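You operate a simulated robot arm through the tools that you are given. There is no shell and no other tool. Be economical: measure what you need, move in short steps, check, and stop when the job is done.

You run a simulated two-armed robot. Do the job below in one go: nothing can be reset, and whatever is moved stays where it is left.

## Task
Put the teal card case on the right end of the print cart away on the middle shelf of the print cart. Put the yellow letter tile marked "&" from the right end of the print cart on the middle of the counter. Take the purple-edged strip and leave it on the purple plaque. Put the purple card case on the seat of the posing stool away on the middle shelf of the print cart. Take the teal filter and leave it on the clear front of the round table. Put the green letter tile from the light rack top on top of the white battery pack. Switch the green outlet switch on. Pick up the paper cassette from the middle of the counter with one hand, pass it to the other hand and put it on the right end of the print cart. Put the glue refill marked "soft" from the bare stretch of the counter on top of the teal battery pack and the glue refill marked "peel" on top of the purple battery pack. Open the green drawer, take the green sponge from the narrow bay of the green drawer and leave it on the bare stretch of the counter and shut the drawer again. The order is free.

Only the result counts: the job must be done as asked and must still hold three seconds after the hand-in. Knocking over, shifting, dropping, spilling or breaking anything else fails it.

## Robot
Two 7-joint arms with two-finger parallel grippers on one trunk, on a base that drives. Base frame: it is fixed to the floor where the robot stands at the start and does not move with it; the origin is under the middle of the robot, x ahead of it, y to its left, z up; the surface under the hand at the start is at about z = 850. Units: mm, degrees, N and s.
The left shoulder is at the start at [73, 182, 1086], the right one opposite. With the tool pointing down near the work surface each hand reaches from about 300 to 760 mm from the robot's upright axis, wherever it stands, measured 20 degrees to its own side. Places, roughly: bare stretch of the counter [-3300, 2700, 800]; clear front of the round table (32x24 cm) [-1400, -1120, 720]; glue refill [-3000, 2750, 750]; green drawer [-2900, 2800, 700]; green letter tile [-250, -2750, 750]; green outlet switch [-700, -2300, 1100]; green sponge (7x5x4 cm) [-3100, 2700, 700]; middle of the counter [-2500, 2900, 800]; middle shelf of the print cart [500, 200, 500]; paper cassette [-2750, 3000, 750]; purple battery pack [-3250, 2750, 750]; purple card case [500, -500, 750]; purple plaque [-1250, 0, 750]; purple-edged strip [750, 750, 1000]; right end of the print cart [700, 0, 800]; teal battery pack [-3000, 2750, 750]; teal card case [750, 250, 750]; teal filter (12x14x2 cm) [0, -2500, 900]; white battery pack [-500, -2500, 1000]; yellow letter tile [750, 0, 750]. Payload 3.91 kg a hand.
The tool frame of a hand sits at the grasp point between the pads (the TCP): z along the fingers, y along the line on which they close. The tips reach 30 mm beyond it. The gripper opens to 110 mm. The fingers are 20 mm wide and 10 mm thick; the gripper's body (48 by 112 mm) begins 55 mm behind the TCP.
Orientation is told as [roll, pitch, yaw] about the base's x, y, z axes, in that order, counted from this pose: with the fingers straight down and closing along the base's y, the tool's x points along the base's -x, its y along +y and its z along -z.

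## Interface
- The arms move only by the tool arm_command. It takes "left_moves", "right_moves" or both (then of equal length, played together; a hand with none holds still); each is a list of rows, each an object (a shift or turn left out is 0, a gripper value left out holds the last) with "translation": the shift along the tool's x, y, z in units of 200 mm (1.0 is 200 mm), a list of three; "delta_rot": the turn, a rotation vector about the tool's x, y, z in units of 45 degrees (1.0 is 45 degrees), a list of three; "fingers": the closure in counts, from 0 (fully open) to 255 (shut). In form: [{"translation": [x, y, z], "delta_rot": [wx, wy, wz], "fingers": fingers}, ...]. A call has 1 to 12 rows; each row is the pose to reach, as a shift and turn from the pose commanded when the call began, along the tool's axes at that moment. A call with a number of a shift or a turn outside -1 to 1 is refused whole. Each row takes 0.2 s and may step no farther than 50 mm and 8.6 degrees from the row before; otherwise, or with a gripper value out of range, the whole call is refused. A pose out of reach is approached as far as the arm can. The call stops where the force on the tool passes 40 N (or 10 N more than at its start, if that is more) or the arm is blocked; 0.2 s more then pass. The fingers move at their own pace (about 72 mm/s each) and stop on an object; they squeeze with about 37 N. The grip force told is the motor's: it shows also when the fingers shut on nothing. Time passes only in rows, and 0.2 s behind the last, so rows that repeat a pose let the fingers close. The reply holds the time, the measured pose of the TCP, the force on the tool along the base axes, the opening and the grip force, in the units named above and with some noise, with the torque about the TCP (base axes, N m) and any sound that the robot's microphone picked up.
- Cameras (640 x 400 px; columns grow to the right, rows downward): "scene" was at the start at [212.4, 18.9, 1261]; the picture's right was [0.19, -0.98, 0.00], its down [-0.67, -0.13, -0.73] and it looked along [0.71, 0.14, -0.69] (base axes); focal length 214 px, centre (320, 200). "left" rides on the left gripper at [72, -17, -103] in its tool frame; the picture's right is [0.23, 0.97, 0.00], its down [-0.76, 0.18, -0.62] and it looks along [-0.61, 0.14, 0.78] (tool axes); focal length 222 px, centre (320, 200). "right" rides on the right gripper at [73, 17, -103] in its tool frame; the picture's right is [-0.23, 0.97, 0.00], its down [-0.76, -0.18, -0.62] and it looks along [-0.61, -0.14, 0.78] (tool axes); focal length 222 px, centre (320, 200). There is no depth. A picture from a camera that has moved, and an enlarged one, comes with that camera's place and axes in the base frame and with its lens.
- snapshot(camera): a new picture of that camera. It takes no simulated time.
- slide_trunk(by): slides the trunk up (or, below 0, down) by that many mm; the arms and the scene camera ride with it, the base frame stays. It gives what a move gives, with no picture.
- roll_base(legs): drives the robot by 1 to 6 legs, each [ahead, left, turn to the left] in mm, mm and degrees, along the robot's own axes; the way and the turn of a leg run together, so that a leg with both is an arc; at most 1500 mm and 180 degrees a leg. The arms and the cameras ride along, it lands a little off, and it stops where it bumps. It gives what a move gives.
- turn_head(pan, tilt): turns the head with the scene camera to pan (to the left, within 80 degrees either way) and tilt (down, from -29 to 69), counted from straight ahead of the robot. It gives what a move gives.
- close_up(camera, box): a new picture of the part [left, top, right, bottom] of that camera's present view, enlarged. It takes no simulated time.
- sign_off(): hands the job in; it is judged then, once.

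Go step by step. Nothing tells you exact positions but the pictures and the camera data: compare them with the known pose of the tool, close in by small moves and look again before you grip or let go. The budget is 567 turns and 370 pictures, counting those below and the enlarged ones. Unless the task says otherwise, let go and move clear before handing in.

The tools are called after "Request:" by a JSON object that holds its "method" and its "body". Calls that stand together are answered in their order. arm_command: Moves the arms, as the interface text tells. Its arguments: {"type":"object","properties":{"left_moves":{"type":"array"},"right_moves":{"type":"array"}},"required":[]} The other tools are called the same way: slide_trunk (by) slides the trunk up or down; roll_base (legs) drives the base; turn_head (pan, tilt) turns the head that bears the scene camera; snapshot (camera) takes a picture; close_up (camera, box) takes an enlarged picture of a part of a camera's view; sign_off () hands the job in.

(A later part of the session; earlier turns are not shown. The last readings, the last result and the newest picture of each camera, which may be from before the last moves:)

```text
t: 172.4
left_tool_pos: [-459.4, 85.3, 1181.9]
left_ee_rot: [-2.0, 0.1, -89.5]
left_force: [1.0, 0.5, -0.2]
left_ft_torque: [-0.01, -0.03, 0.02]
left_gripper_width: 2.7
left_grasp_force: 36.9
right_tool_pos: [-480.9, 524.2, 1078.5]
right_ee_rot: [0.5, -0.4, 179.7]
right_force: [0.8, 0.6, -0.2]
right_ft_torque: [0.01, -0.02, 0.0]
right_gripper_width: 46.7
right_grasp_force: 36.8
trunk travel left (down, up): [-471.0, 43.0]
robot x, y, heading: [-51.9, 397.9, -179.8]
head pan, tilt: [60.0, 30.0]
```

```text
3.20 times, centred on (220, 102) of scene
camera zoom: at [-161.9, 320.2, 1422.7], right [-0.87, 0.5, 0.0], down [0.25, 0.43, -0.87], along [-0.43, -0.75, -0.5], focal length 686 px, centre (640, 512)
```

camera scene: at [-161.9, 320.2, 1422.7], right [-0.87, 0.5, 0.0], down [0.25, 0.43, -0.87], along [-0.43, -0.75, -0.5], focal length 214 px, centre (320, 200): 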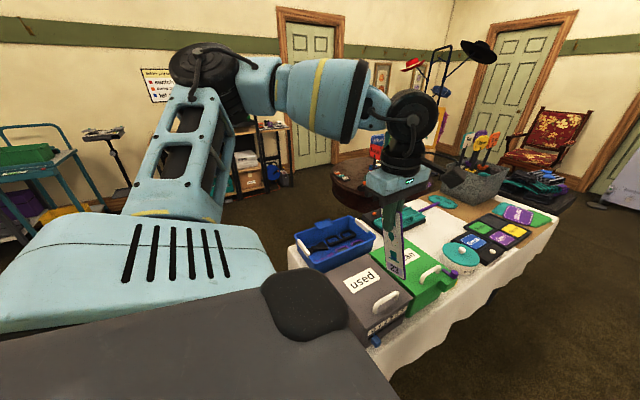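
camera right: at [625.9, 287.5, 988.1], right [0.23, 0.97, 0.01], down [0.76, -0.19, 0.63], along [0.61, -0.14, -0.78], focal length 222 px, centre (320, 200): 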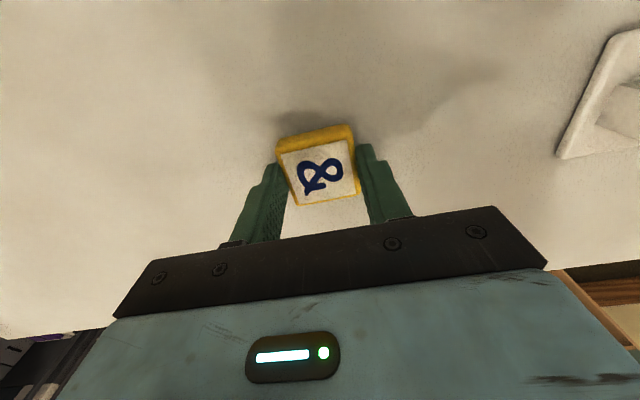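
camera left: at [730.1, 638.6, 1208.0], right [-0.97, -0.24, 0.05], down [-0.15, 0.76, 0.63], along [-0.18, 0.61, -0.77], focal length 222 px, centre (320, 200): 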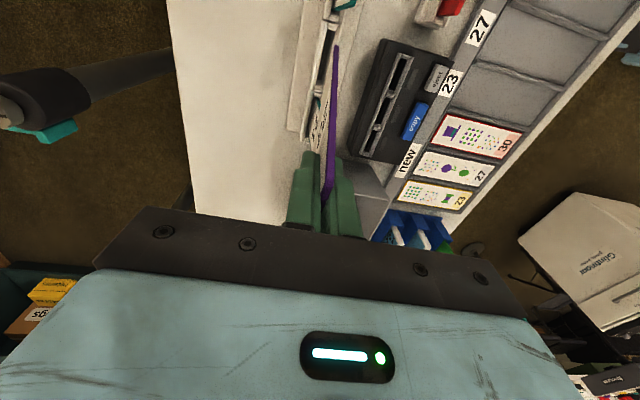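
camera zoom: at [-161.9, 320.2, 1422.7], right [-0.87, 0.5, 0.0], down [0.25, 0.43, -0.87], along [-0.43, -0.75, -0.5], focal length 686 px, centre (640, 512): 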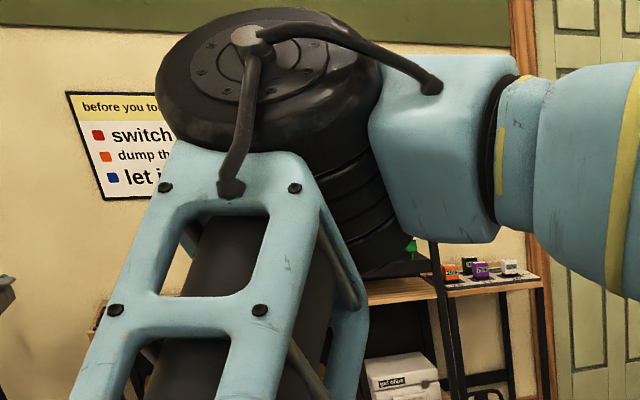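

Two purple candidates exist: "Hurrah" (in a pile) and "Open" (in the tray). I drive down the aisle to look closer.

Request:
{"method": "roll_base", "body": {"legs": [[0, -225, 0], [1150, 0, 0]]}}

Request:
{"method": "turn_head", "body": {"pan": 60, "tilt": 40}}

Request:
{"method": "snapshot", "body": {"camera": "scene"}}

```text
t: 180.5
left_tool_pos: [-1619.7, 311.4, 1181.2]
left_ee_rot: [-2.1, 0.1, -89.8]
left_force: [0.0, -0.5, -0.1]
left_ft_torque: [0.0, -0.02, 0.0]
left_gripper_width: 2.5
left_grasp_force: 37.3
right_tool_pos: [-1638.3, 752.6, 1078.3]
right_ee_rot: [0.4, -0.4, 179.5]
right_force: [-0.2, -0.1, 0.4]
right_ft_torque: [0.0, -0.01, 0.0]
right_gripper_width: 46.6
right_grasp_force: 37.1
trunk travel left (down, up): [-471.0, 43.0]
robot x, y, heading: [-1209.3, 624.1, 179.8]
head pan, tilt: [60.0, 30.0]
```

```text
t: 181.2
left_tool_pos: [-1620.7, 312.9, 1179.8]
left_ee_rot: [-2.1, 0.1, -89.7]
left_force: [0.2, 0.5, -0.1]
left_ft_torque: [0.03, 0.0, 0.02]
left_gripper_width: 2.6
left_grasp_force: 36.7
right_tool_pos: [-1638.8, 752.6, 1078.7]
right_ee_rot: [0.5, -0.4, 179.4]
right_force: [1.4, 0.2, -0.9]
right_ft_torque: [-0.02, 0.01, 0.0]
right_gripper_width: 46.8
right_grasp_force: 37.2
trunk travel left (down, up): [-471.0, 43.0]
robot x, y, heading: [-1216.4, 621.6, 179.8]
head pan, tilt: [60.0, 40.0]
```

```text
265 pictures are left
camera scene: at [-1318.8, 552.2, 1407.4], right [-0.86, 0.5, 0.0], down [0.32, 0.56, -0.77], along [-0.39, -0.66, -0.64], focal length 214 px, centre (320, 200)
```

scene: 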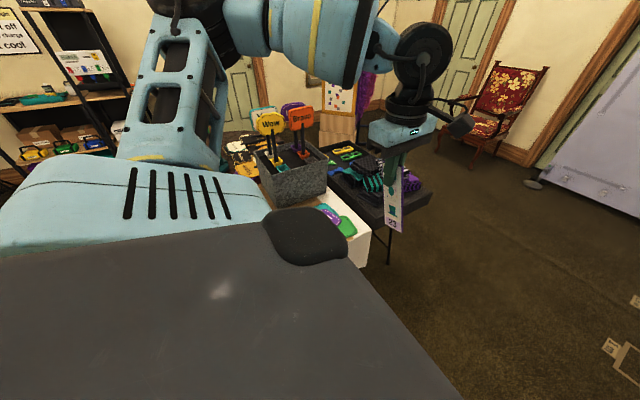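

Request:
{"method": "roll_base", "body": {"legs": [[0, 0, 90]]}}

Request:
{"method": "turn_head", "body": {"pan": -15, "tilt": 45}}

Request:
{"method": "snapshot", "body": {"camera": "scene"}}

```text
t: 185.5
left_tool_pos: [-895.5, 217.3, 1181.6]
left_ee_rot: [-2.2, 0.1, 1.1]
left_force: [-0.2, 0.6, 1.2]
left_ft_torque: [-0.05, 0.02, 0.02]
left_gripper_width: 2.4
left_grasp_force: 37.2
right_tool_pos: [-1334.3, 192.3, 1079.0]
right_ee_rot: [0.6, -0.4, -89.8]
right_force: [-0.6, -0.8, -0.6]
right_ft_torque: [0.0, 0.0, 0.02]
right_gripper_width: 46.7
right_grasp_force: 37.1
trunk travel left (down, up): [-471.0, 43.0]
robot x, y, heading: [-1209.4, 620.5, -89.5]
head pan, tilt: [60.0, 40.0]
```

```text
t: 187.0
left_tool_pos: [-895.6, 217.6, 1181.2]
left_ee_rot: [-2.2, 0.1, 1.1]
left_force: [-0.6, 0.5, -0.3]
left_ft_torque: [0.0, 0.0, 0.0]
left_gripper_width: 2.4
left_grasp_force: 37.1
right_tool_pos: [-1334.6, 194.0, 1078.1]
right_ee_rot: [0.4, -0.4, -89.8]
right_force: [-0.4, 0.2, -0.2]
right_ft_torque: [0.0, -0.01, 0.02]
right_gripper_width: 46.7
right_grasp_force: 37.1
trunk travel left (down, up): [-471.0, 43.0]
robot x, y, heading: [-1211.0, 623.1, -89.2]
head pan, tilt: [-15.0, 45.0]
```

```text
264 pictures are left
camera scene: at [-1230.5, 481.9, 1400.1], right [-0.97, 0.25, 0.0], down [0.17, 0.69, -0.71], along [-0.17, -0.69, -0.71], focal length 214 px, centre (320, 200)
```

scene: 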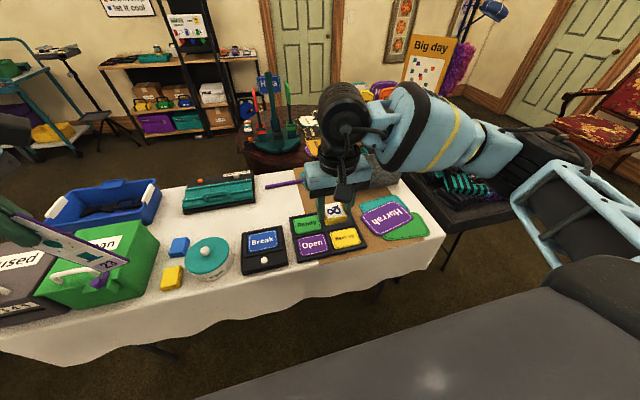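

By position, "Open" at about [-1314,32,715] matches the given place for the purple plaque. Zoom for details.

Request:
{"method": "close_up", "body": {"camera": "scene", "box": [230, 170, 450, 307]}}

Request:
{"method": "close_up", "body": {"camera": "right", "box": [0, 0, 640, 240]}}

Request:
{"method": "snapshot", "body": {"camera": "left"}}

```text
2.91 times, centred on (340, 238) of scene
camera zoom: at [-1230.5, 481.9, 1400.1], right [-0.97, 0.25, 0.0], down [0.17, 0.69, -0.71], along [-0.17, -0.69, -0.71], focal length 624 px, centre (262, 88)
```

zoom: 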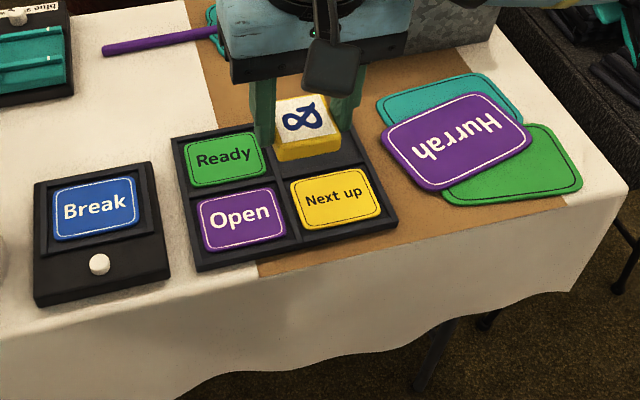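

```text
1.00 times, centred on (320, 120) of right (not enlarged: the box is as wide or as high as the picture)
camera zoom: at [-1318.7, 267.0, 1182.1], right [0.97, -0.22, 0.01], down [-0.18, -0.76, 0.63], along [-0.13, -0.61, -0.78], focal length 222 px, centre (320, 280)
```

zoom: 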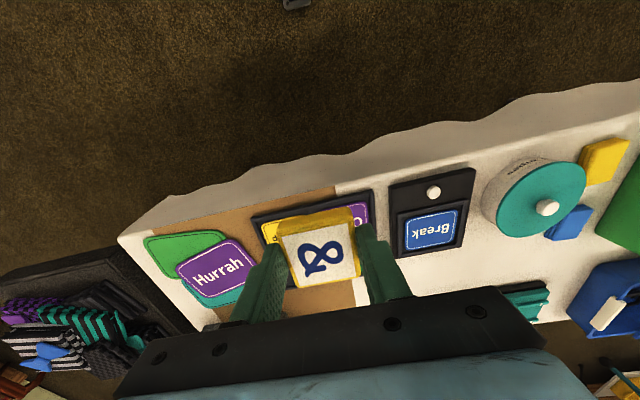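

```text
261 pictures are left
camera left: at [-966.2, 205.1, 1284.1], right [-0.25, 0.97, -0.03], down [0.76, 0.21, 0.61], along [0.6, 0.13, -0.79], focal length 222 px, centre (320, 200)
```

left: 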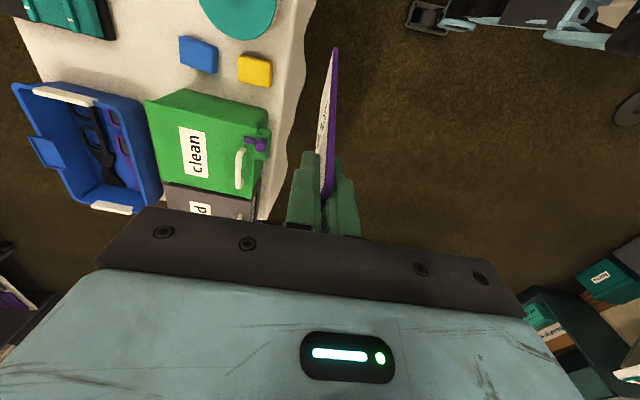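

I take "Open" as the purple plaque. I shift sideways so it's in front of the left hand, then tilt the strip toward horizontal.

Request:
{"method": "roll_base", "body": {"legs": [[0, -270, 0]]}}

Request:
{"method": "slide_trunk", "body": {"by": -80}}

Request:
{"method": "arm_command", "body": {"left_moves": [{"translation": [0, 0, 0.02], "delta_rot": [0.18, 0, 0]}, {"translation": [0, 0, 0.02], "delta_rot": [0.36, 0, 0]}, {"translation": [0, 0, 0.02], "delta_rot": [0.54, 0, 0]}, {"translation": [0, 0, 0.02], "delta_rot": [0.72, 0, 0]}, {"translation": [0, 0, 0.02], "delta_rot": [0.9, 0, 0]}, {"translation": [0, 0, 0.02], "delta_rot": [1, 0, 0]}]}}

Request:
{"method": "turn_head", "body": {"pan": 10, "tilt": 50}}

Request:
{"method": "snapshot", "body": {"camera": "scene"}}

Request:
{"method": "snapshot", "body": {"camera": "left"}}

```text
t: 189.9
left_tool_pos: [-1161.4, 215.8, 1181.7]
left_ee_rot: [-2.0, 0.1, 1.1]
left_force: [0.1, -0.7, 0.6]
left_ft_torque: [-0.01, -0.01, 0.0]
left_gripper_width: 2.3
left_grasp_force: 37.2
right_tool_pos: [-1601.1, 189.6, 1078.8]
right_ee_rot: [0.5, -0.4, -89.7]
right_force: [-0.8, -0.6, 0.7]
right_ft_torque: [-0.01, -0.01, 0.0]
right_gripper_width: 46.6
right_grasp_force: 37.1
trunk travel left (down, up): [-471.0, 43.0]
robot x, y, heading: [-1478.4, 619.1, -89.2]
head pan, tilt: [-15.0, 45.0]
```

```text
t: 191.1
left_tool_pos: [-1163.1, 215.4, 1101.7]
left_ee_rot: [-2.1, 0.2, 1.2]
left_force: [-0.4, -0.1, 0.2]
left_ft_torque: [0.04, -0.02, 0.0]
left_gripper_width: 2.3
left_grasp_force: 37.4
right_tool_pos: [-1601.2, 190.1, 1000.1]
right_ee_rot: [0.6, -0.5, -89.8]
right_force: [-0.4, -0.9, -0.1]
right_ft_torque: [-0.01, 0.03, 0.02]
right_gripper_width: 46.4
right_grasp_force: 36.9
trunk travel left (down, up): [-391.0, 123.0]
robot x, y, heading: [-1477.7, 618.5, -89.4]
head pan, tilt: [-15.0, 45.0]
```

```text
t: 192.5
left_tool_pos: [-1156.1, 195.5, 1105.5]
left_ee_rot: [-47.0, 0.1, 1.1]
left_force: [-0.4, -0.3, 0.4]
left_ft_torque: [0.03, -0.03, 0.0]
left_gripper_width: 2.3
left_grasp_force: 36.5
left hand out of reach, approached as far as the arm can: row 5, 6
right_tool_pos: [-1600.3, 190.3, 998.6]
right_ee_rot: [0.5, -0.4, -89.8]
right_force: [-0.1, 0.1, -0.9]
right_ft_torque: [-0.01, -0.02, -0.04]
right_gripper_width: 46.7
right_grasp_force: 36.6
trunk travel left (down, up): [-391.0, 123.0]
robot x, y, heading: [-1481.0, 626.2, -89.5]
head pan, tilt: [-15.0, 45.0]
```

```text
t: 193.4
left_tool_pos: [-1156.0, 195.0, 1106.1]
left_ee_rot: [-46.9, 0.2, 1.1]
left_force: [0.0, 0.4, -0.1]
left_ft_torque: [-0.01, 0.03, 0.0]
left_gripper_width: 2.2
left_grasp_force: 36.9
right_tool_pos: [-1601.1, 189.6, 1000.5]
right_ee_rot: [0.4, -0.4, -89.7]
right_force: [0.4, 0.1, -0.7]
right_ft_torque: [-0.02, 0.06, -0.02]
right_gripper_width: 46.4
right_grasp_force: 37.1
trunk travel left (down, up): [-391.0, 123.0]
robot x, y, heading: [-1476.2, 620.5, -89.5]
head pan, tilt: [10.0, 50.0]
```

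```text
260 pictures are left
camera scene: at [-1462.5, 429.0, 1296.3], right [-0.98, -0.18, 0.0], down [-0.14, 0.75, -0.64], along [0.12, -0.63, -0.77], focal length 214 px, centre (320, 200)
```

scene: 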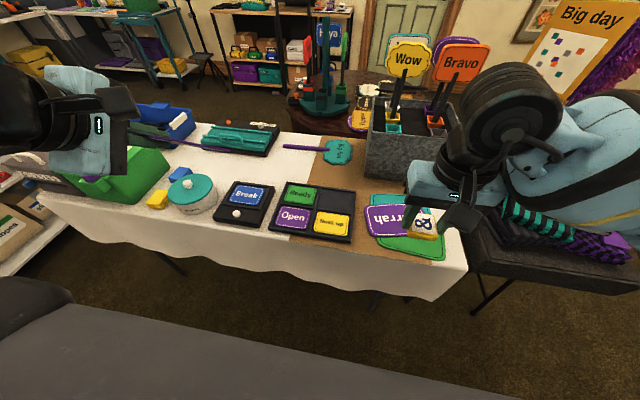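

```text
259 pictures are left
camera left: at [-1228.4, 258.8, 1188.7], right [-0.24, 0.66, -0.71], down [0.75, 0.59, 0.29], along [0.61, -0.46, -0.64], focal length 222 px, centre (320, 200)
```

left: 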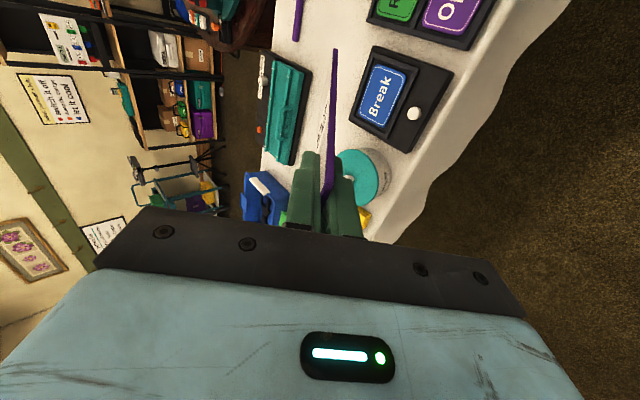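

Plaque is near [-1305,62,750]. I move the left hand toward it with a bit more tilt.

Request:
{"method": "arm_command", "body": {"left_moves": [{"translation": [0.14, 0.06, 0.15], "delta_rot": [0.05, 0, 0]}, {"translation": [0.28, 0.13, 0.31], "delta_rot": [0.1, 0, 0]}, {"translation": [0.42, 0.2, 0.47], "delta_rot": [0.15, 0, 0]}, {"translation": [0.56, 0.26, 0.63], "delta_rot": [0.2, 0, 0]}, {"translation": [0.69, 0.33, 0.786], "delta_rot": [0.22, 0, 0]}]}}

Request:
{"method": "snapshot", "body": {"camera": "scene"}}

Request:
{"method": "snapshot", "body": {"camera": "left"}}

```text
t: 194.6
left_tool_pos: [-1295.0, 121.2, 951.0]
left_ee_rot: [-57.0, 0.2, 1.1]
left_force: [-0.2, 0.6, -0.9]
left_ft_torque: [0.04, 0.0, -0.02]
left_gripper_width: 2.3
left_grasp_force: 36.2
left hand out of reach, approached as far as the arm can: row 1, 2, 3
right_tool_pos: [-1601.4, 188.2, 998.7]
right_ee_rot: [0.4, -0.3, -89.7]
right_force: [0.4, 0.8, -0.5]
right_ft_torque: [0.04, -0.03, 0.01]
right_gripper_width: 46.9
right_grasp_force: 37.4
trunk travel left (down, up): [-391.0, 123.0]
robot x, y, heading: [-1474.0, 619.6, -89.1]
head pan, tilt: [10.0, 50.0]
```

```text
258 pictures are left
camera scene: at [-1463.1, 428.1, 1296.2], right [-0.98, -0.18, 0.0], down [-0.14, 0.75, -0.64], along [0.12, -0.63, -0.77], focal length 214 px, centre (320, 200)
```

scene: 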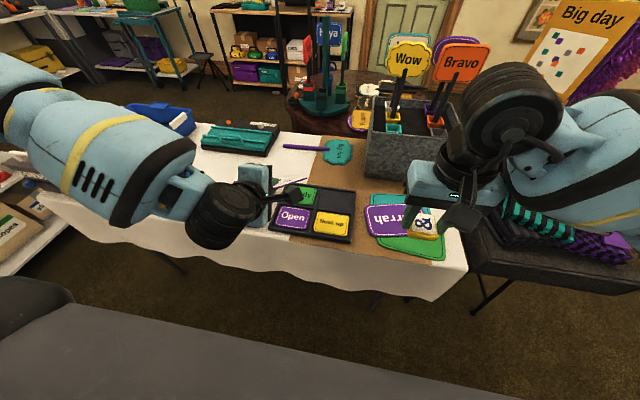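

```text
257 pictures are left
camera left: at [-1366.9, 198.1, 1021.2], right [-0.24, 0.53, -0.82], down [0.75, 0.63, 0.19], along [0.62, -0.57, -0.55], focal length 222 px, centre (320, 200)
```

left: 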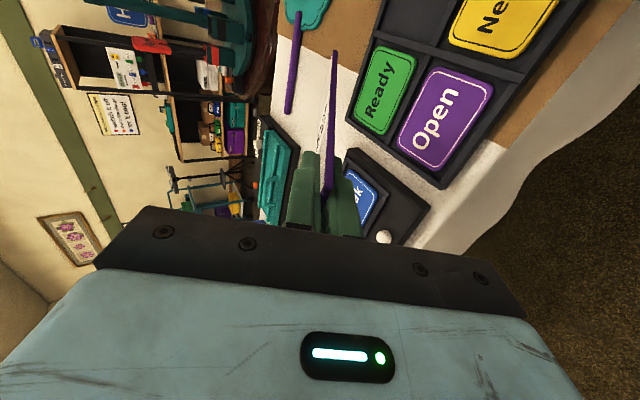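

Request:
{"method": "arm_command", "body": {"left_moves": [{"translation": [0.005, 0.1, 0.12]}, {"translation": [0.01, 0.21, 0.25]}, {"translation": [0.01, 0.32, 0.38]}]}}

Request:
{"method": "close_up", "body": {"camera": "scene", "box": [220, 150, 400, 262]}}

Request:
{"method": "snapshot", "body": {"camera": "left"}}

```text
t: 195.4
left_tool_pos: [-1292.4, 98.9, 887.2]
left_ee_rot: [-56.7, 0.0, 1.4]
left_force: [-0.3, -0.5, 0.6]
left_ft_torque: [0.03, -0.01, -0.01]
left_gripper_width: 2.4
left_grasp_force: 37.2
left hand out of reach, approached as far as the arm can: row 3
right_tool_pos: [-1601.3, 190.9, 999.3]
right_ee_rot: [0.5, -0.4, -89.7]
right_force: [-0.4, -0.1, 0.3]
right_ft_torque: [0.03, 0.02, -0.02]
right_gripper_width: 46.4
right_grasp_force: 37.2
trunk travel left (down, up): [-391.0, 123.0]
robot x, y, heading: [-1482.4, 619.9, -89.3]
head pan, tilt: [10.0, 50.0]
```

```text
3.56 times, centred on (310, 206) of scene
camera zoom: at [-1462.6, 429.2, 1296.4], right [-0.98, -0.18, 0.0], down [-0.14, 0.75, -0.64], along [0.12, -0.63, -0.77], focal length 763 px, centre (356, 179)
```

zoom: 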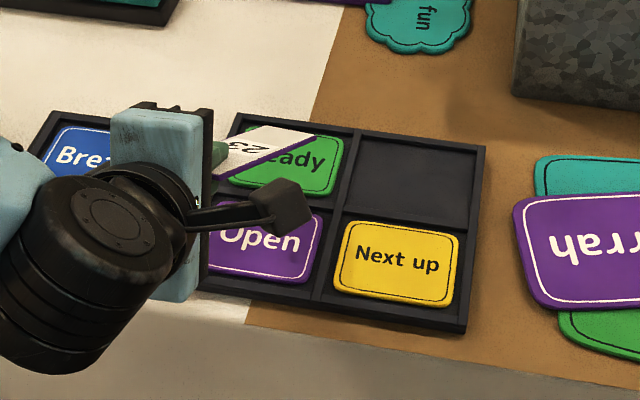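

```text
255 pictures are left
camera left: at [-1365.0, 176.1, 958.3], right [-0.24, 0.53, -0.81], down [0.75, 0.64, 0.19], along [0.62, -0.56, -0.55], focal length 222 px, centre (320, 200)
```

left: 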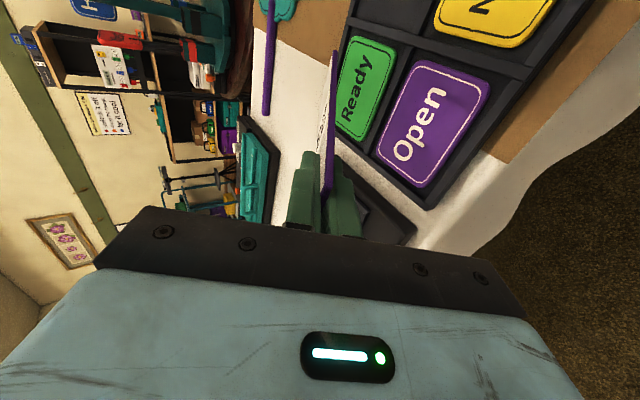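

The model fits. I shift the base slightly and lower with the trunk.

Request:
{"method": "roll_base", "body": {"legs": [[11, -12, 0]]}}

Request:
{"method": "slide_trunk", "body": {"by": -50}}

Request:
{"method": "snapshot", "body": {"camera": "scene"}}

Request:
{"method": "snapshot", "body": {"camera": "left"}}

```text
t: 196.2
left_tool_pos: [-1303.4, 89.1, 888.1]
left_ee_rot: [-56.5, 0.0, 1.5]
left_force: [-0.1, -0.6, -0.2]
left_ft_torque: [0.06, 0.0, 0.01]
left_gripper_width: 2.5
left_grasp_force: 37.1
right_tool_pos: [-1612.1, 178.2, 998.3]
right_ee_rot: [0.4, -0.4, -89.8]
right_force: [-0.9, -0.6, -1.1]
right_ft_torque: [0.01, 0.02, 0.0]
right_gripper_width: 46.8
right_grasp_force: 36.6
trunk travel left (down, up): [-391.0, 123.0]
robot x, y, heading: [-1483.7, 606.3, -89.4]
head pan, tilt: [10.0, 50.0]
```

```text
t: 197.1
left_tool_pos: [-1303.3, 88.1, 838.8]
left_ee_rot: [-56.4, 0.1, 1.6]
left_force: [0.0, 0.2, -0.4]
left_ft_torque: [0.05, 0.0, -0.03]
left_gripper_width: 2.4
left_grasp_force: 37.0
right_tool_pos: [-1612.4, 178.8, 950.9]
right_ee_rot: [0.4, -0.4, -89.8]
right_force: [-0.7, 1.1, 0.2]
right_ft_torque: [0.0, 0.0, 0.02]
right_gripper_width: 46.4
right_grasp_force: 37.6
trunk travel left (down, up): [-341.0, 173.0]
robot x, y, heading: [-1488.9, 611.5, -89.1]
head pan, tilt: [10.0, 50.0]
```

```text
254 pictures are left
camera scene: at [-1473.8, 401.8, 1242.9], right [-0.98, -0.19, 0.0], down [-0.14, 0.75, -0.64], along [0.12, -0.63, -0.77], focal length 214 px, centre (320, 200)
```

scene: 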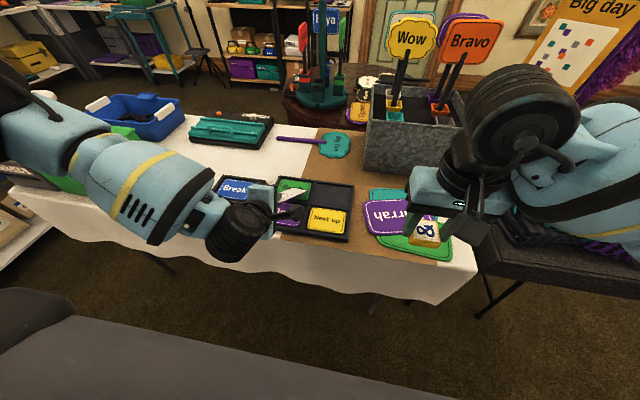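

```text
253 pictures are left
camera left: at [-1376.4, 164.7, 909.5], right [-0.24, 0.53, -0.81], down [0.74, 0.64, 0.2], along [0.62, -0.56, -0.55], focal length 222 px, centre (320, 200)
```

left: 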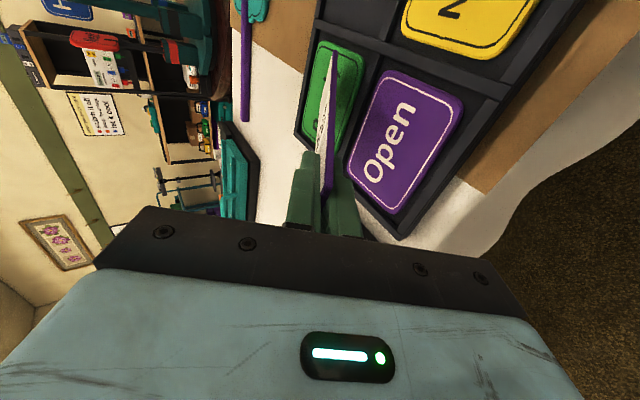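

Request:
{"method": "slide_trunk", "body": {"by": -15}}

Request:
{"method": "slide_trunk", "body": {"by": -5}}

Request:
{"method": "snapshot", "body": {"camera": "left"}}

Request:
{"method": "close_up", "body": {"camera": "scene", "box": [220, 140, 380, 240]}}

```text
t: 197.7
left_tool_pos: [-1303.6, 88.7, 827.1]
left_ee_rot: [-56.7, 0.1, 1.5]
left_force: [0.4, 5.0, 16.0]
left_ft_torque: [-1.55, 0.04, -0.02]
left_gripper_width: 2.9
left_grasp_force: 36.6
right_tool_pos: [-1612.7, 179.9, 934.7]
right_ee_rot: [0.5, -0.5, -89.7]
right_force: [-0.8, 0.3, -0.2]
right_ft_torque: [0.01, 0.01, -0.01]
right_gripper_width: 46.6
right_grasp_force: 37.0
trunk travel left (down, up): [-326.0, 188.0]
robot x, y, heading: [-1489.2, 607.8, -89.6]
head pan, tilt: [10.0, 50.0]
```

```text
t: 198.2
left_tool_pos: [-1303.3, 90.1, 820.6]
left_ee_rot: [-56.6, -0.1, 1.6]
left_force: [-1.1, 5.9, 16.4]
left_ft_torque: [-1.68, 0.16, -0.17]
left_gripper_width: 4.2
left_grasp_force: 36.8
right_tool_pos: [-1611.4, 180.8, 930.3]
right_ee_rot: [0.5, -0.5, -89.7]
right_force: [0.2, -0.3, -1.2]
right_ft_torque: [0.0, -0.03, 0.01]
right_gripper_width: 46.6
right_grasp_force: 36.9
trunk travel left (down, up): [-321.0, 193.0]
robot x, y, heading: [-1492.3, 608.6, -89.3]
head pan, tilt: [10.0, 50.0]
```

```text
252 pictures are left
camera left: at [-1377.4, 165.6, 890.8], right [-0.24, 0.53, -0.81], down [0.74, 0.64, 0.2], along [0.62, -0.56, -0.55], focal length 222 px, centre (320, 200)
```

left: 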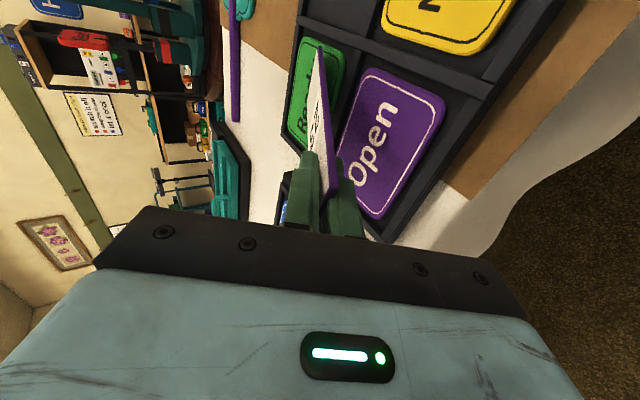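

```text
4.00 times, centred on (300, 190) of scene
camera zoom: at [-1474.3, 398.1, 1223.1], right [-0.98, -0.18, 0.0], down [-0.14, 0.75, -0.64], along [0.12, -0.63, -0.77], focal length 858 px, centre (400, 240)
```

zoom: 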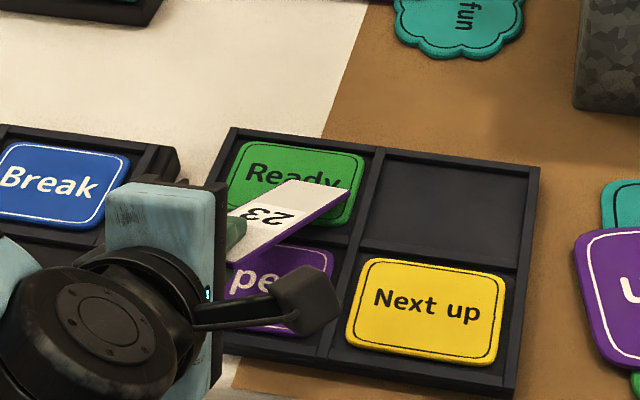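

Request:
{"method": "slide_trunk", "body": {"by": 16}}

Request:
{"method": "roll_base", "body": {"legs": [[-18, -6, 0]]}}

Request:
{"method": "slide_trunk", "body": {"by": -8}}

Request:
{"method": "close_up", "body": {"camera": "scene", "box": [220, 140, 380, 240]}}

Request:
{"method": "snapshot", "body": {"camera": "left"}}

```text
t: 198.9
left_tool_pos: [-1302.5, 89.1, 833.4]
left_ee_rot: [-56.0, -0.2, 1.8]
left_force: [-0.5, 0.6, 0.2]
left_ft_torque: [-0.08, 0.0, 0.04]
left_gripper_width: 2.7
left_grasp_force: 37.1
right_tool_pos: [-1612.8, 179.0, 944.2]
right_ee_rot: [0.5, -0.4, -89.7]
right_force: [-0.5, -0.9, -0.3]
right_ft_torque: [0.0, 0.01, -0.01]
right_gripper_width: 46.9
right_grasp_force: 37.4
trunk travel left (down, up): [-337.0, 177.0]
robot x, y, heading: [-1486.2, 607.8, -89.2]
head pan, tilt: [10.0, 50.0]
```

```text
t: 199.7
left_tool_pos: [-1308.4, 106.4, 834.7]
left_ee_rot: [-56.3, 0.0, 1.7]
left_force: [0.0, -0.1, 0.5]
left_ft_torque: [0.05, 0.04, -0.01]
left_gripper_width: 2.1
left_grasp_force: 37.1
right_tool_pos: [-1619.2, 196.8, 945.1]
right_ee_rot: [0.5, -0.5, -89.8]
right_force: [0.4, 0.8, 0.0]
right_ft_torque: [-0.01, -0.04, -0.02]
right_gripper_width: 46.6
right_grasp_force: 36.6
trunk travel left (down, up): [-337.0, 177.0]
robot x, y, heading: [-1490.2, 627.6, -89.4]
head pan, tilt: [10.0, 50.0]
```

```text
t: 200.2
left_tool_pos: [-1310.0, 106.0, 829.0]
left_ee_rot: [-56.6, 0.1, 1.6]
left_force: [-1.8, 0.6, 12.1]
left_ft_torque: [-1.39, 0.12, -0.06]
left_gripper_width: 2.7
left_grasp_force: 37.1
right_tool_pos: [-1618.2, 196.0, 937.2]
right_ee_rot: [0.5, -0.4, -89.7]
right_force: [0.3, -0.3, -0.1]
right_ft_torque: [-0.01, 0.01, 0.03]
right_gripper_width: 46.6
right_grasp_force: 36.5
trunk travel left (down, up): [-329.0, 185.0]
robot x, y, heading: [-1496.5, 624.9, -89.1]
head pan, tilt: [10.0, 50.0]
```

```text
4.00 times, centred on (300, 190) of scene
camera zoom: at [-1480.2, 417.0, 1231.0], right [-0.98, -0.18, 0.0], down [-0.14, 0.75, -0.64], along [0.12, -0.63, -0.77], focal length 858 px, centre (400, 240)
```

zoom: 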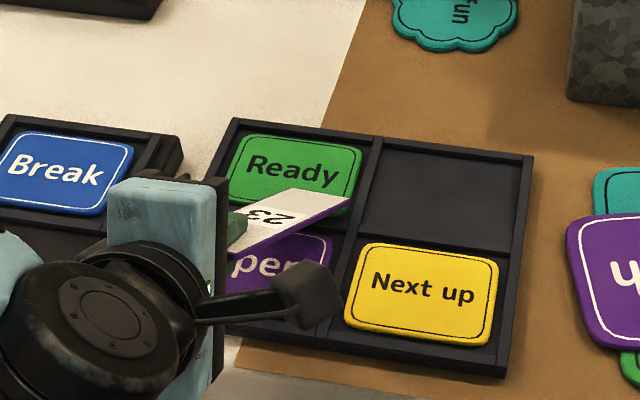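

```text
249 pictures are left
camera left: at [-1383.3, 182.0, 899.4], right [-0.24, 0.53, -0.81], down [0.74, 0.64, 0.19], along [0.62, -0.56, -0.55], focal length 222 px, centre (320, 200)
```

left: 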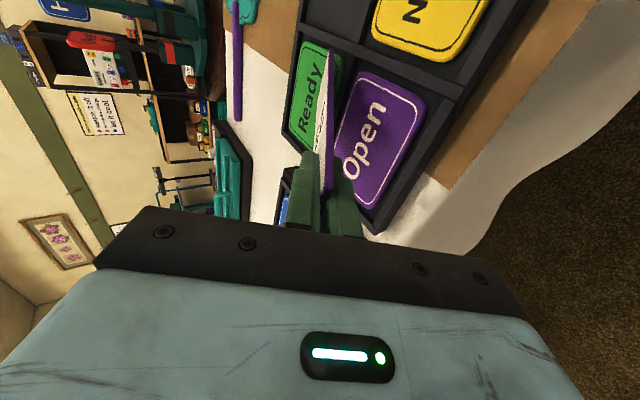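

Contact again with the strip's tip; I open and withdraw backwards.

Request:
{"method": "arm_command", "body": {"left_moves": [{"fingers": 140}, {"fingers": 140}, {"fingers": 140}]}}

Request:
{"method": "snapshot", "body": {"camera": "left"}}

```text
t: 201.0
left_tool_pos: [-1308.1, 107.3, 826.9]
left_ee_rot: [-56.3, 0.0, 1.6]
left_force: [-0.2, 0.2, -0.1]
left_ft_torque: [0.01, 0.0, 0.0]
left_gripper_width: 49.5
left_grasp_force: 0.0
right_tool_pos: [-1617.8, 196.5, 936.7]
right_ee_rot: [0.5, -0.4, -89.6]
right_force: [0.0, 0.2, -0.8]
right_ft_torque: [0.0, 0.0, 0.0]
right_gripper_width: 46.6
right_grasp_force: 37.3
trunk travel left (down, up): [-329.0, 185.0]
robot x, y, heading: [-1491.4, 627.2, -89.4]
head pan, tilt: [10.0, 50.0]
```

```text
248 pictures are left
camera left: at [-1382.8, 182.1, 897.5], right [-0.24, 0.53, -0.81], down [0.74, 0.64, 0.2], along [0.62, -0.55, -0.55], focal length 222 px, centre (320, 200)
```

left: 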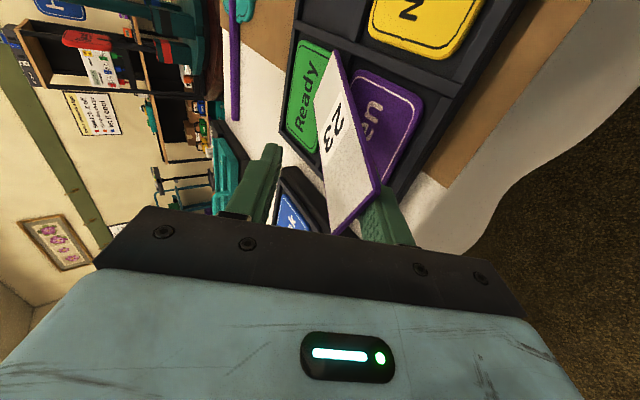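

Request:
{"method": "arm_command", "body": {"left_moves": [{"translation": [0, 0, -0.1]}, {"translation": [0, 0, -0.25]}, {"translation": [0, 0, -0.45]}, {"translation": [0, 0, -0.65]}]}}

Request:
{"method": "snapshot", "body": {"camera": "left"}}

Request:
{"method": "snapshot", "body": {"camera": "scene"}}

```text
t: 202.0
left_tool_pos: [-1332.4, 167.6, 885.8]
left_ee_rot: [-56.4, -0.1, 1.6]
left_force: [0.4, -0.4, 0.4]
left_ft_torque: [-0.02, -0.01, 0.01]
left_gripper_width: 49.5
left_grasp_force: 0.0
left hand out of reach, approached as far as the arm can: row 3, 4
right_tool_pos: [-1619.1, 195.5, 937.5]
right_ee_rot: [0.5, -0.4, -89.8]
right_force: [-0.3, -0.9, -0.3]
right_ft_torque: [-0.02, -0.02, -0.01]
right_gripper_width: 46.4
right_grasp_force: 36.8
trunk travel left (down, up): [-329.0, 185.0]
robot x, y, heading: [-1493.3, 622.4, -89.3]
head pan, tilt: [10.0, 50.0]
```

```text
247 pictures are left
camera left: at [-1405.1, 243.9, 956.5], right [-0.24, 0.53, -0.81], down [0.74, 0.64, 0.2], along [0.62, -0.55, -0.55], focal length 222 px, centre (320, 200)
```

left: 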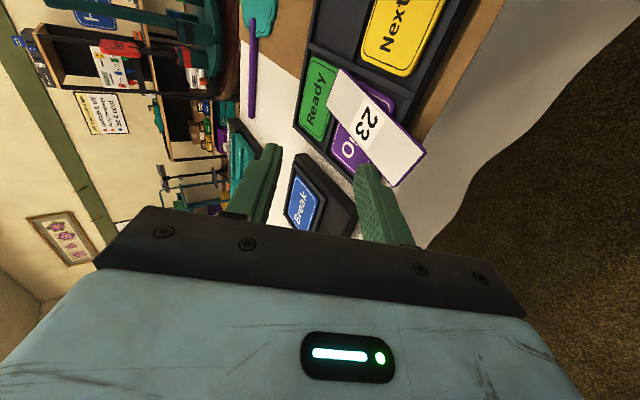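

```text
246 pictures are left
camera scene: at [-1480.0, 416.0, 1230.8], right [-0.98, -0.19, 0.0], down [-0.14, 0.75, -0.64], along [0.12, -0.63, -0.77], focal length 214 px, centre (320, 200)
```

scene: 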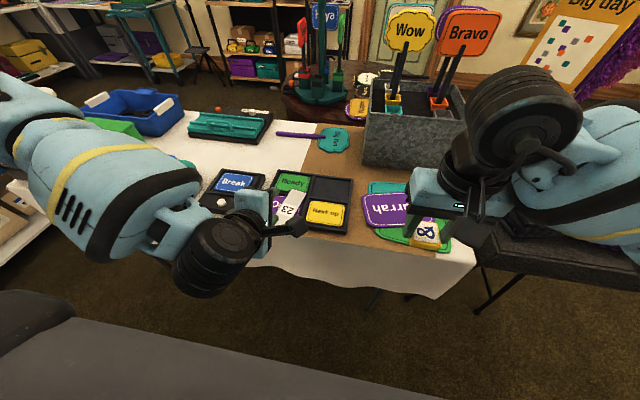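

The strip lies flat on the "Open" plaque. I raise up, restore the left hand's posture, and face west.

Request:
{"method": "slide_trunk", "body": {"by": 120}}

Request:
{"method": "arm_command", "body": {"left_moves": [{"translation": [0, 0, -0.03], "delta_rot": [-0.18, 0, 0]}, {"translation": [0, 0, -0.06], "delta_rot": [-0.36, 0, 0]}, {"translation": [0, 0, -0.1], "delta_rot": [-0.54, 0, 0]}, {"translation": [0, 0, -0.1], "delta_rot": [-0.72, 0, 0]}, {"translation": [0, 0, -0.1], "delta_rot": [-0.9, 0, 0]}, {"translation": [0, 0, -0.1], "delta_rot": [-1, 0, 0]}]}}

Request:
{"method": "arm_command", "body": {"left_moves": [{"delta_rot": [-0.09, 0, 0.18]}, {"delta_rot": [-0.17, 0, 0.36]}, {"delta_rot": [-0.25, 0, 0.5]}, {"delta_rot": [-0.25, 0, 0.68]}, {"delta_rot": [-0.25, 0, 0.86]}, {"delta_rot": [-0.25, 0, 1]}]}}

Request:
{"method": "roll_base", "body": {"legs": [[0, 0, -90]]}}

Request:
{"method": "turn_head", "body": {"pan": -20, "tilt": 20}}

Request:
{"method": "snapshot", "body": {"camera": "scene"}}

```text
t: 203.5
left_tool_pos: [-1331.8, 167.9, 1004.9]
left_ee_rot: [-56.2, -0.1, 1.6]
left_force: [0.6, 0.6, 0.2]
left_ft_torque: [0.01, -0.03, -0.01]
left_gripper_width: 49.4
left_grasp_force: 0.1
right_tool_pos: [-1617.6, 197.3, 1056.0]
right_ee_rot: [0.4, -0.3, -89.6]
right_force: [0.2, -0.1, -0.8]
right_ft_torque: [-0.01, 0.01, 0.0]
right_gripper_width: 46.5
right_grasp_force: 37.4
trunk travel left (down, up): [-449.0, 65.0]
robot x, y, heading: [-1495.5, 630.4, -89.6]
head pan, tilt: [10.0, 50.0]
```

```text
t: 204.9
left_tool_pos: [-1332.4, 184.3, 1015.4]
left_ee_rot: [-11.2, -0.1, 1.5]
left_force: [-0.2, 0.2, 0.1]
left_ft_torque: [0.02, 0.0, 0.0]
left_gripper_width: 49.7
left_grasp_force: 0.0
right_tool_pos: [-1619.0, 196.9, 1056.2]
right_ee_rot: [0.5, -0.3, -89.6]
right_force: [0.3, 0.4, -0.8]
right_ft_torque: [0.0, 0.01, -0.01]
right_gripper_width: 46.8
right_grasp_force: 36.9
trunk travel left (down, up): [-449.0, 65.0]
robot x, y, heading: [-1496.0, 623.6, -89.3]
head pan, tilt: [10.0, 50.0]
```

```text
refused: row 1 steps farther than a row can; nothing moved
```

```text
t: 209.2
left_tool_pos: [-1937.9, 466.6, 1016.5]
left_ee_rot: [-11.4, -0.2, -88.7]
left_force: [-0.7, 0.1, -0.3]
left_ft_torque: [0.03, -0.01, 0.03]
left_gripper_width: 49.7
left_grasp_force: 0.1
right_tool_pos: [-1924.3, 752.8, 1057.4]
right_ee_rot: [0.5, -0.4, 180.0]
right_force: [0.7, 0.6, -0.1]
right_ft_torque: [0.01, -0.04, -0.05]
right_gripper_width: 46.7
right_grasp_force: 36.9
trunk travel left (down, up): [-449.0, 65.0]
robot x, y, heading: [-1496.9, 629.1, -179.6]
head pan, tilt: [10.0, 50.0]
```

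```text
t: 210.1
left_tool_pos: [-1938.3, 465.9, 1016.8]
left_ee_rot: [-11.2, -0.2, -88.7]
left_force: [0.5, -0.5, 0.0]
left_ft_torque: [0.0, 0.0, -0.02]
left_gripper_width: 49.5
left_grasp_force: 0.1
right_tool_pos: [-1924.5, 751.7, 1057.6]
right_ee_rot: [0.4, -0.4, 180.1]
right_force: [-0.1, -0.7, -0.3]
right_ft_torque: [-0.01, 0.0, 0.0]
right_gripper_width: 46.6
right_grasp_force: 37.3
trunk travel left (down, up): [-449.0, 65.0]
robot x, y, heading: [-1496.9, 625.3, -179.8]
head pan, tilt: [-20.0, 20.0]
```

```text
245 pictures are left
camera scene: at [-1668.2, 660.1, 1411.3], right [0.34, 0.94, 0.0], down [0.32, -0.12, -0.94], along [-0.88, 0.32, -0.34], focal length 214 px, centre (320, 200)
```

scene: 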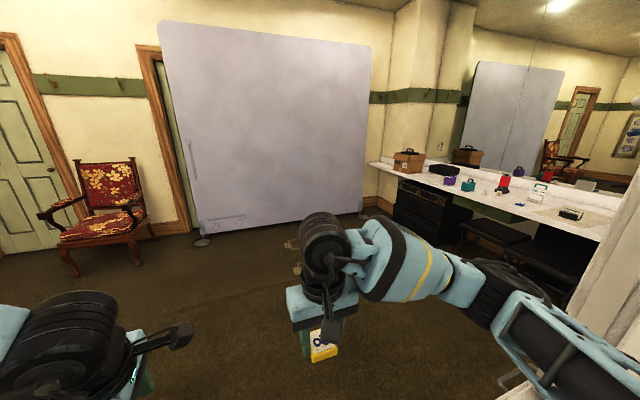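

The way west is clear; I drive on and turn to face the counter.

Request:
{"method": "roll_base", "body": {"legs": [[1150, 0, 0], [0, 0, -90]]}}

Request:
{"method": "arm_command", "body": {"left_moves": [{"delta_rot": [-0.08, 0, 0.16]}, {"delta_rot": [-0.16, 0, 0.32]}, {"delta_rot": [-0.25, 0, 0.48]}, {"delta_rot": [-0.25, 0, 0.66]}, {"delta_rot": [-0.25, 0, 0.83]}, {"delta_rot": [-0.25, 0, 0.99]}]}}

Request:
{"method": "turn_head", "body": {"pan": 0, "tilt": 20}}

Request:
{"method": "snapshot", "body": {"camera": "scene"}}

```text
t: 219.8
left_tool_pos: [-2804.4, 1065.3, 1015.6]
left_ee_rot: [-11.3, -0.1, -178.5]
left_force: [0.4, 0.8, 0.6]
left_ft_torque: [0.0, 0.01, 0.01]
left_gripper_width: 49.9
left_grasp_force: 0.0
right_tool_pos: [-2517.8, 1052.3, 1056.6]
right_ee_rot: [0.4, -0.4, 90.1]
right_force: [0.7, -0.2, -1.1]
right_ft_torque: [0.02, 0.03, -0.01]
right_gripper_width: 46.6
right_grasp_force: 37.2
trunk travel left (down, up): [-449.0, 65.0]
robot x, y, heading: [-2641.1, 623.1, 90.3]
head pan, tilt: [-20.0, 20.0]
```

```text
t: 221.2
left_tool_pos: [-2804.3, 1064.8, 1016.6]
left_ee_rot: [2.1, -3.8, 137.0]
left_force: [-0.4, 0.4, 0.9]
left_ft_torque: [-0.01, 0.0, -0.01]
left_gripper_width: 49.9
left_grasp_force: 0.0
right_tool_pos: [-2518.5, 1052.1, 1056.1]
right_ee_rot: [0.5, -0.4, 90.2]
right_force: [-0.6, 0.2, 0.0]
right_ft_torque: [0.0, 0.01, 0.0]
right_gripper_width: 46.7
right_grasp_force: 37.4
trunk travel left (down, up): [-449.0, 65.0]
robot x, y, heading: [-2640.2, 621.6, 90.5]
head pan, tilt: [-20.0, 20.0]
```

```text
t: 222.0
left_tool_pos: [-2803.6, 1065.0, 1016.0]
left_ee_rot: [2.2, -3.8, 137.2]
left_force: [0.1, -0.6, 0.7]
left_ft_torque: [-0.03, 0.01, 0.02]
left_gripper_width: 49.5
left_grasp_force: 0.2
right_tool_pos: [-2518.2, 1053.1, 1057.2]
right_ee_rot: [0.6, -0.5, 90.1]
right_force: [-0.4, 0.4, -0.3]
right_ft_torque: [0.0, 0.02, 0.02]
right_gripper_width: 46.5
right_grasp_force: 36.8
trunk travel left (down, up): [-449.0, 65.0]
robot x, y, heading: [-2645.3, 626.3, 90.5]
head pan, tilt: [0.0, 20.0]
```

```text
244 pictures are left
camera scene: at [-2644.3, 803.8, 1411.4], right [1.0, 0.01, 0.0], down [0.0, -0.34, -0.94], along [-0.01, 0.94, -0.34], focal length 214 px, centre (320, 200)
```

scene: 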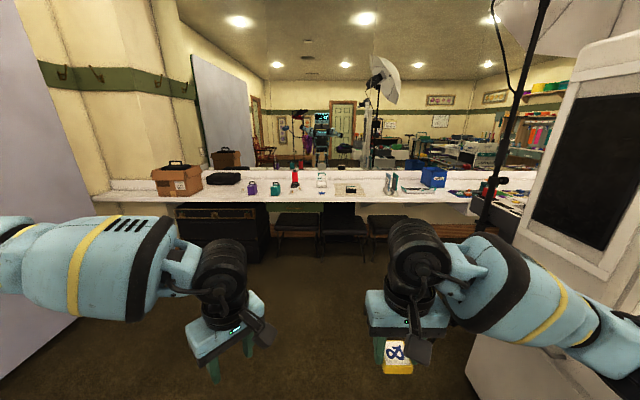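

Request:
{"method": "close_up", "body": {"camera": "scene", "box": [180, 140, 380, 265]}}

Request:
{"method": "close_up", "body": {"camera": "scene", "box": [340, 140, 540, 265]}}

```text
3.20 times, centred on (280, 202) of scene
camera zoom: at [-2644.3, 803.8, 1411.4], right [1.0, 0.01, 0.0], down [0.0, -0.34, -0.94], along [-0.01, 0.94, -0.34], focal length 686 px, centre (448, 192)
```

zoom: 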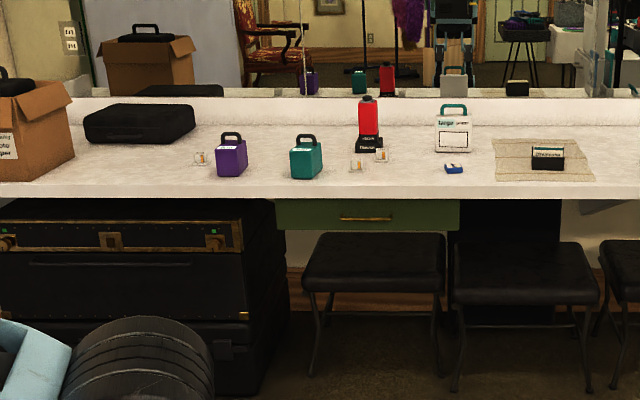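

```text
3.20 times, centred on (440, 202) of scene
camera zoom: at [-2644.3, 803.8, 1411.4], right [1.0, 0.01, 0.0], down [0.0, -0.34, -0.94], along [-0.01, 0.94, -0.34], focal length 686 px, centre (-64, 192)
```

zoom: 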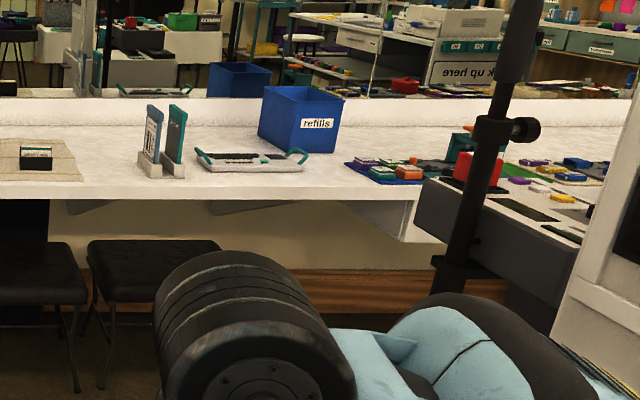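

The counter front is at y≈2560; drawer around x=-2890; battery packs near x=-3280 and -3070; the cassette near [-2655,2916]. I drive closer.

Request:
{"method": "roll_base", "body": {"legs": [[1330, 0, 0]]}}

Request:
{"method": "turn_head", "body": {"pan": 0, "tilt": 40}}

Request:
{"method": "snapshot", "body": {"camera": "scene"}}

Request:
{"method": "turn_head", "body": {"pan": 35, "tilt": 40}}

Request:
{"method": "snapshot", "body": {"camera": "scene"}}

```text
t: 228.7
left_tool_pos: [-2824.6, 2392.2, 1016.1]
left_ee_rot: [2.2, -3.8, 137.5]
left_force: [-0.1, -0.2, -0.4]
left_ft_torque: [0.0, -0.01, 0.03]
left_gripper_width: 49.6
left_grasp_force: 0.0
right_tool_pos: [-2539.3, 2382.8, 1056.0]
right_ee_rot: [0.4, -0.4, 90.6]
right_force: [0.5, -0.5, -0.2]
right_ft_torque: [0.01, -0.01, -0.01]
right_gripper_width: 46.5
right_grasp_force: 36.5
trunk travel left (down, up): [-449.0, 65.0]
robot x, y, heading: [-2657.3, 1952.5, 90.9]
head pan, tilt: [0.0, 20.0]
```

```text
t: 229.5
left_tool_pos: [-2824.1, 2393.8, 1017.5]
left_ee_rot: [2.2, -3.7, 137.4]
left_force: [0.4, -1.4, 0.0]
left_ft_torque: [0.0, 0.0, -0.01]
left_gripper_width: 49.4
left_grasp_force: 0.0
right_tool_pos: [-2538.8, 2381.3, 1057.7]
right_ee_rot: [0.5, -0.4, 90.7]
right_force: [0.2, -0.1, -0.2]
right_ft_torque: [-0.03, -0.01, 0.03]
right_gripper_width: 46.6
right_grasp_force: 36.8
trunk travel left (down, up): [-449.0, 65.0]
robot x, y, heading: [-2662.8, 1952.6, 90.7]
head pan, tilt: [0.0, 40.0]
```

```text
241 pictures are left
camera scene: at [-2662.4, 2124.2, 1380.0], right [1.0, 0.02, 0.0], down [0.01, -0.64, -0.77], along [-0.01, 0.77, -0.64], focal length 214 px, centre (320, 200)
```

scene: 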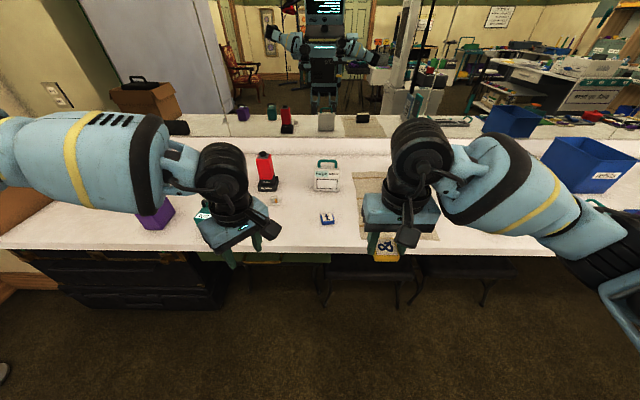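

```text
t: 230.5
left_tool_pos: [-2824.1, 2393.0, 1017.2]
left_ee_rot: [2.3, -3.8, 137.4]
left_force: [0.7, -1.4, 0.2]
left_ft_torque: [0.02, 0.0, -0.03]
left_gripper_width: 49.7
left_grasp_force: 0.1
right_tool_pos: [-2537.8, 2381.5, 1056.4]
right_ee_rot: [0.5, -0.3, 90.6]
right_force: [0.2, 0.3, -0.4]
right_ft_torque: [0.0, -0.01, 0.04]
right_gripper_width: 46.8
right_grasp_force: 36.6
trunk travel left (down, up): [-449.0, 65.0]
robot x, y, heading: [-2660.6, 1950.5, 90.7]
head pan, tilt: [35.0, 40.0]
```

```text
240 pictures are left
camera scene: at [-2710.8, 2108.2, 1380.0], right [0.81, 0.59, 0.0], down [0.38, -0.52, -0.77], along [-0.45, 0.62, -0.64], focal length 214 px, centre (320, 200)
```

scene: 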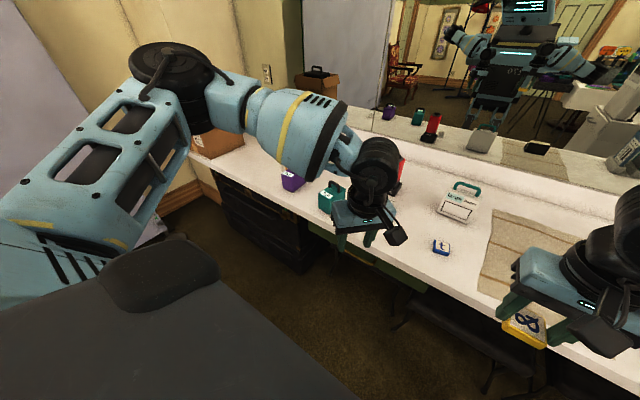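

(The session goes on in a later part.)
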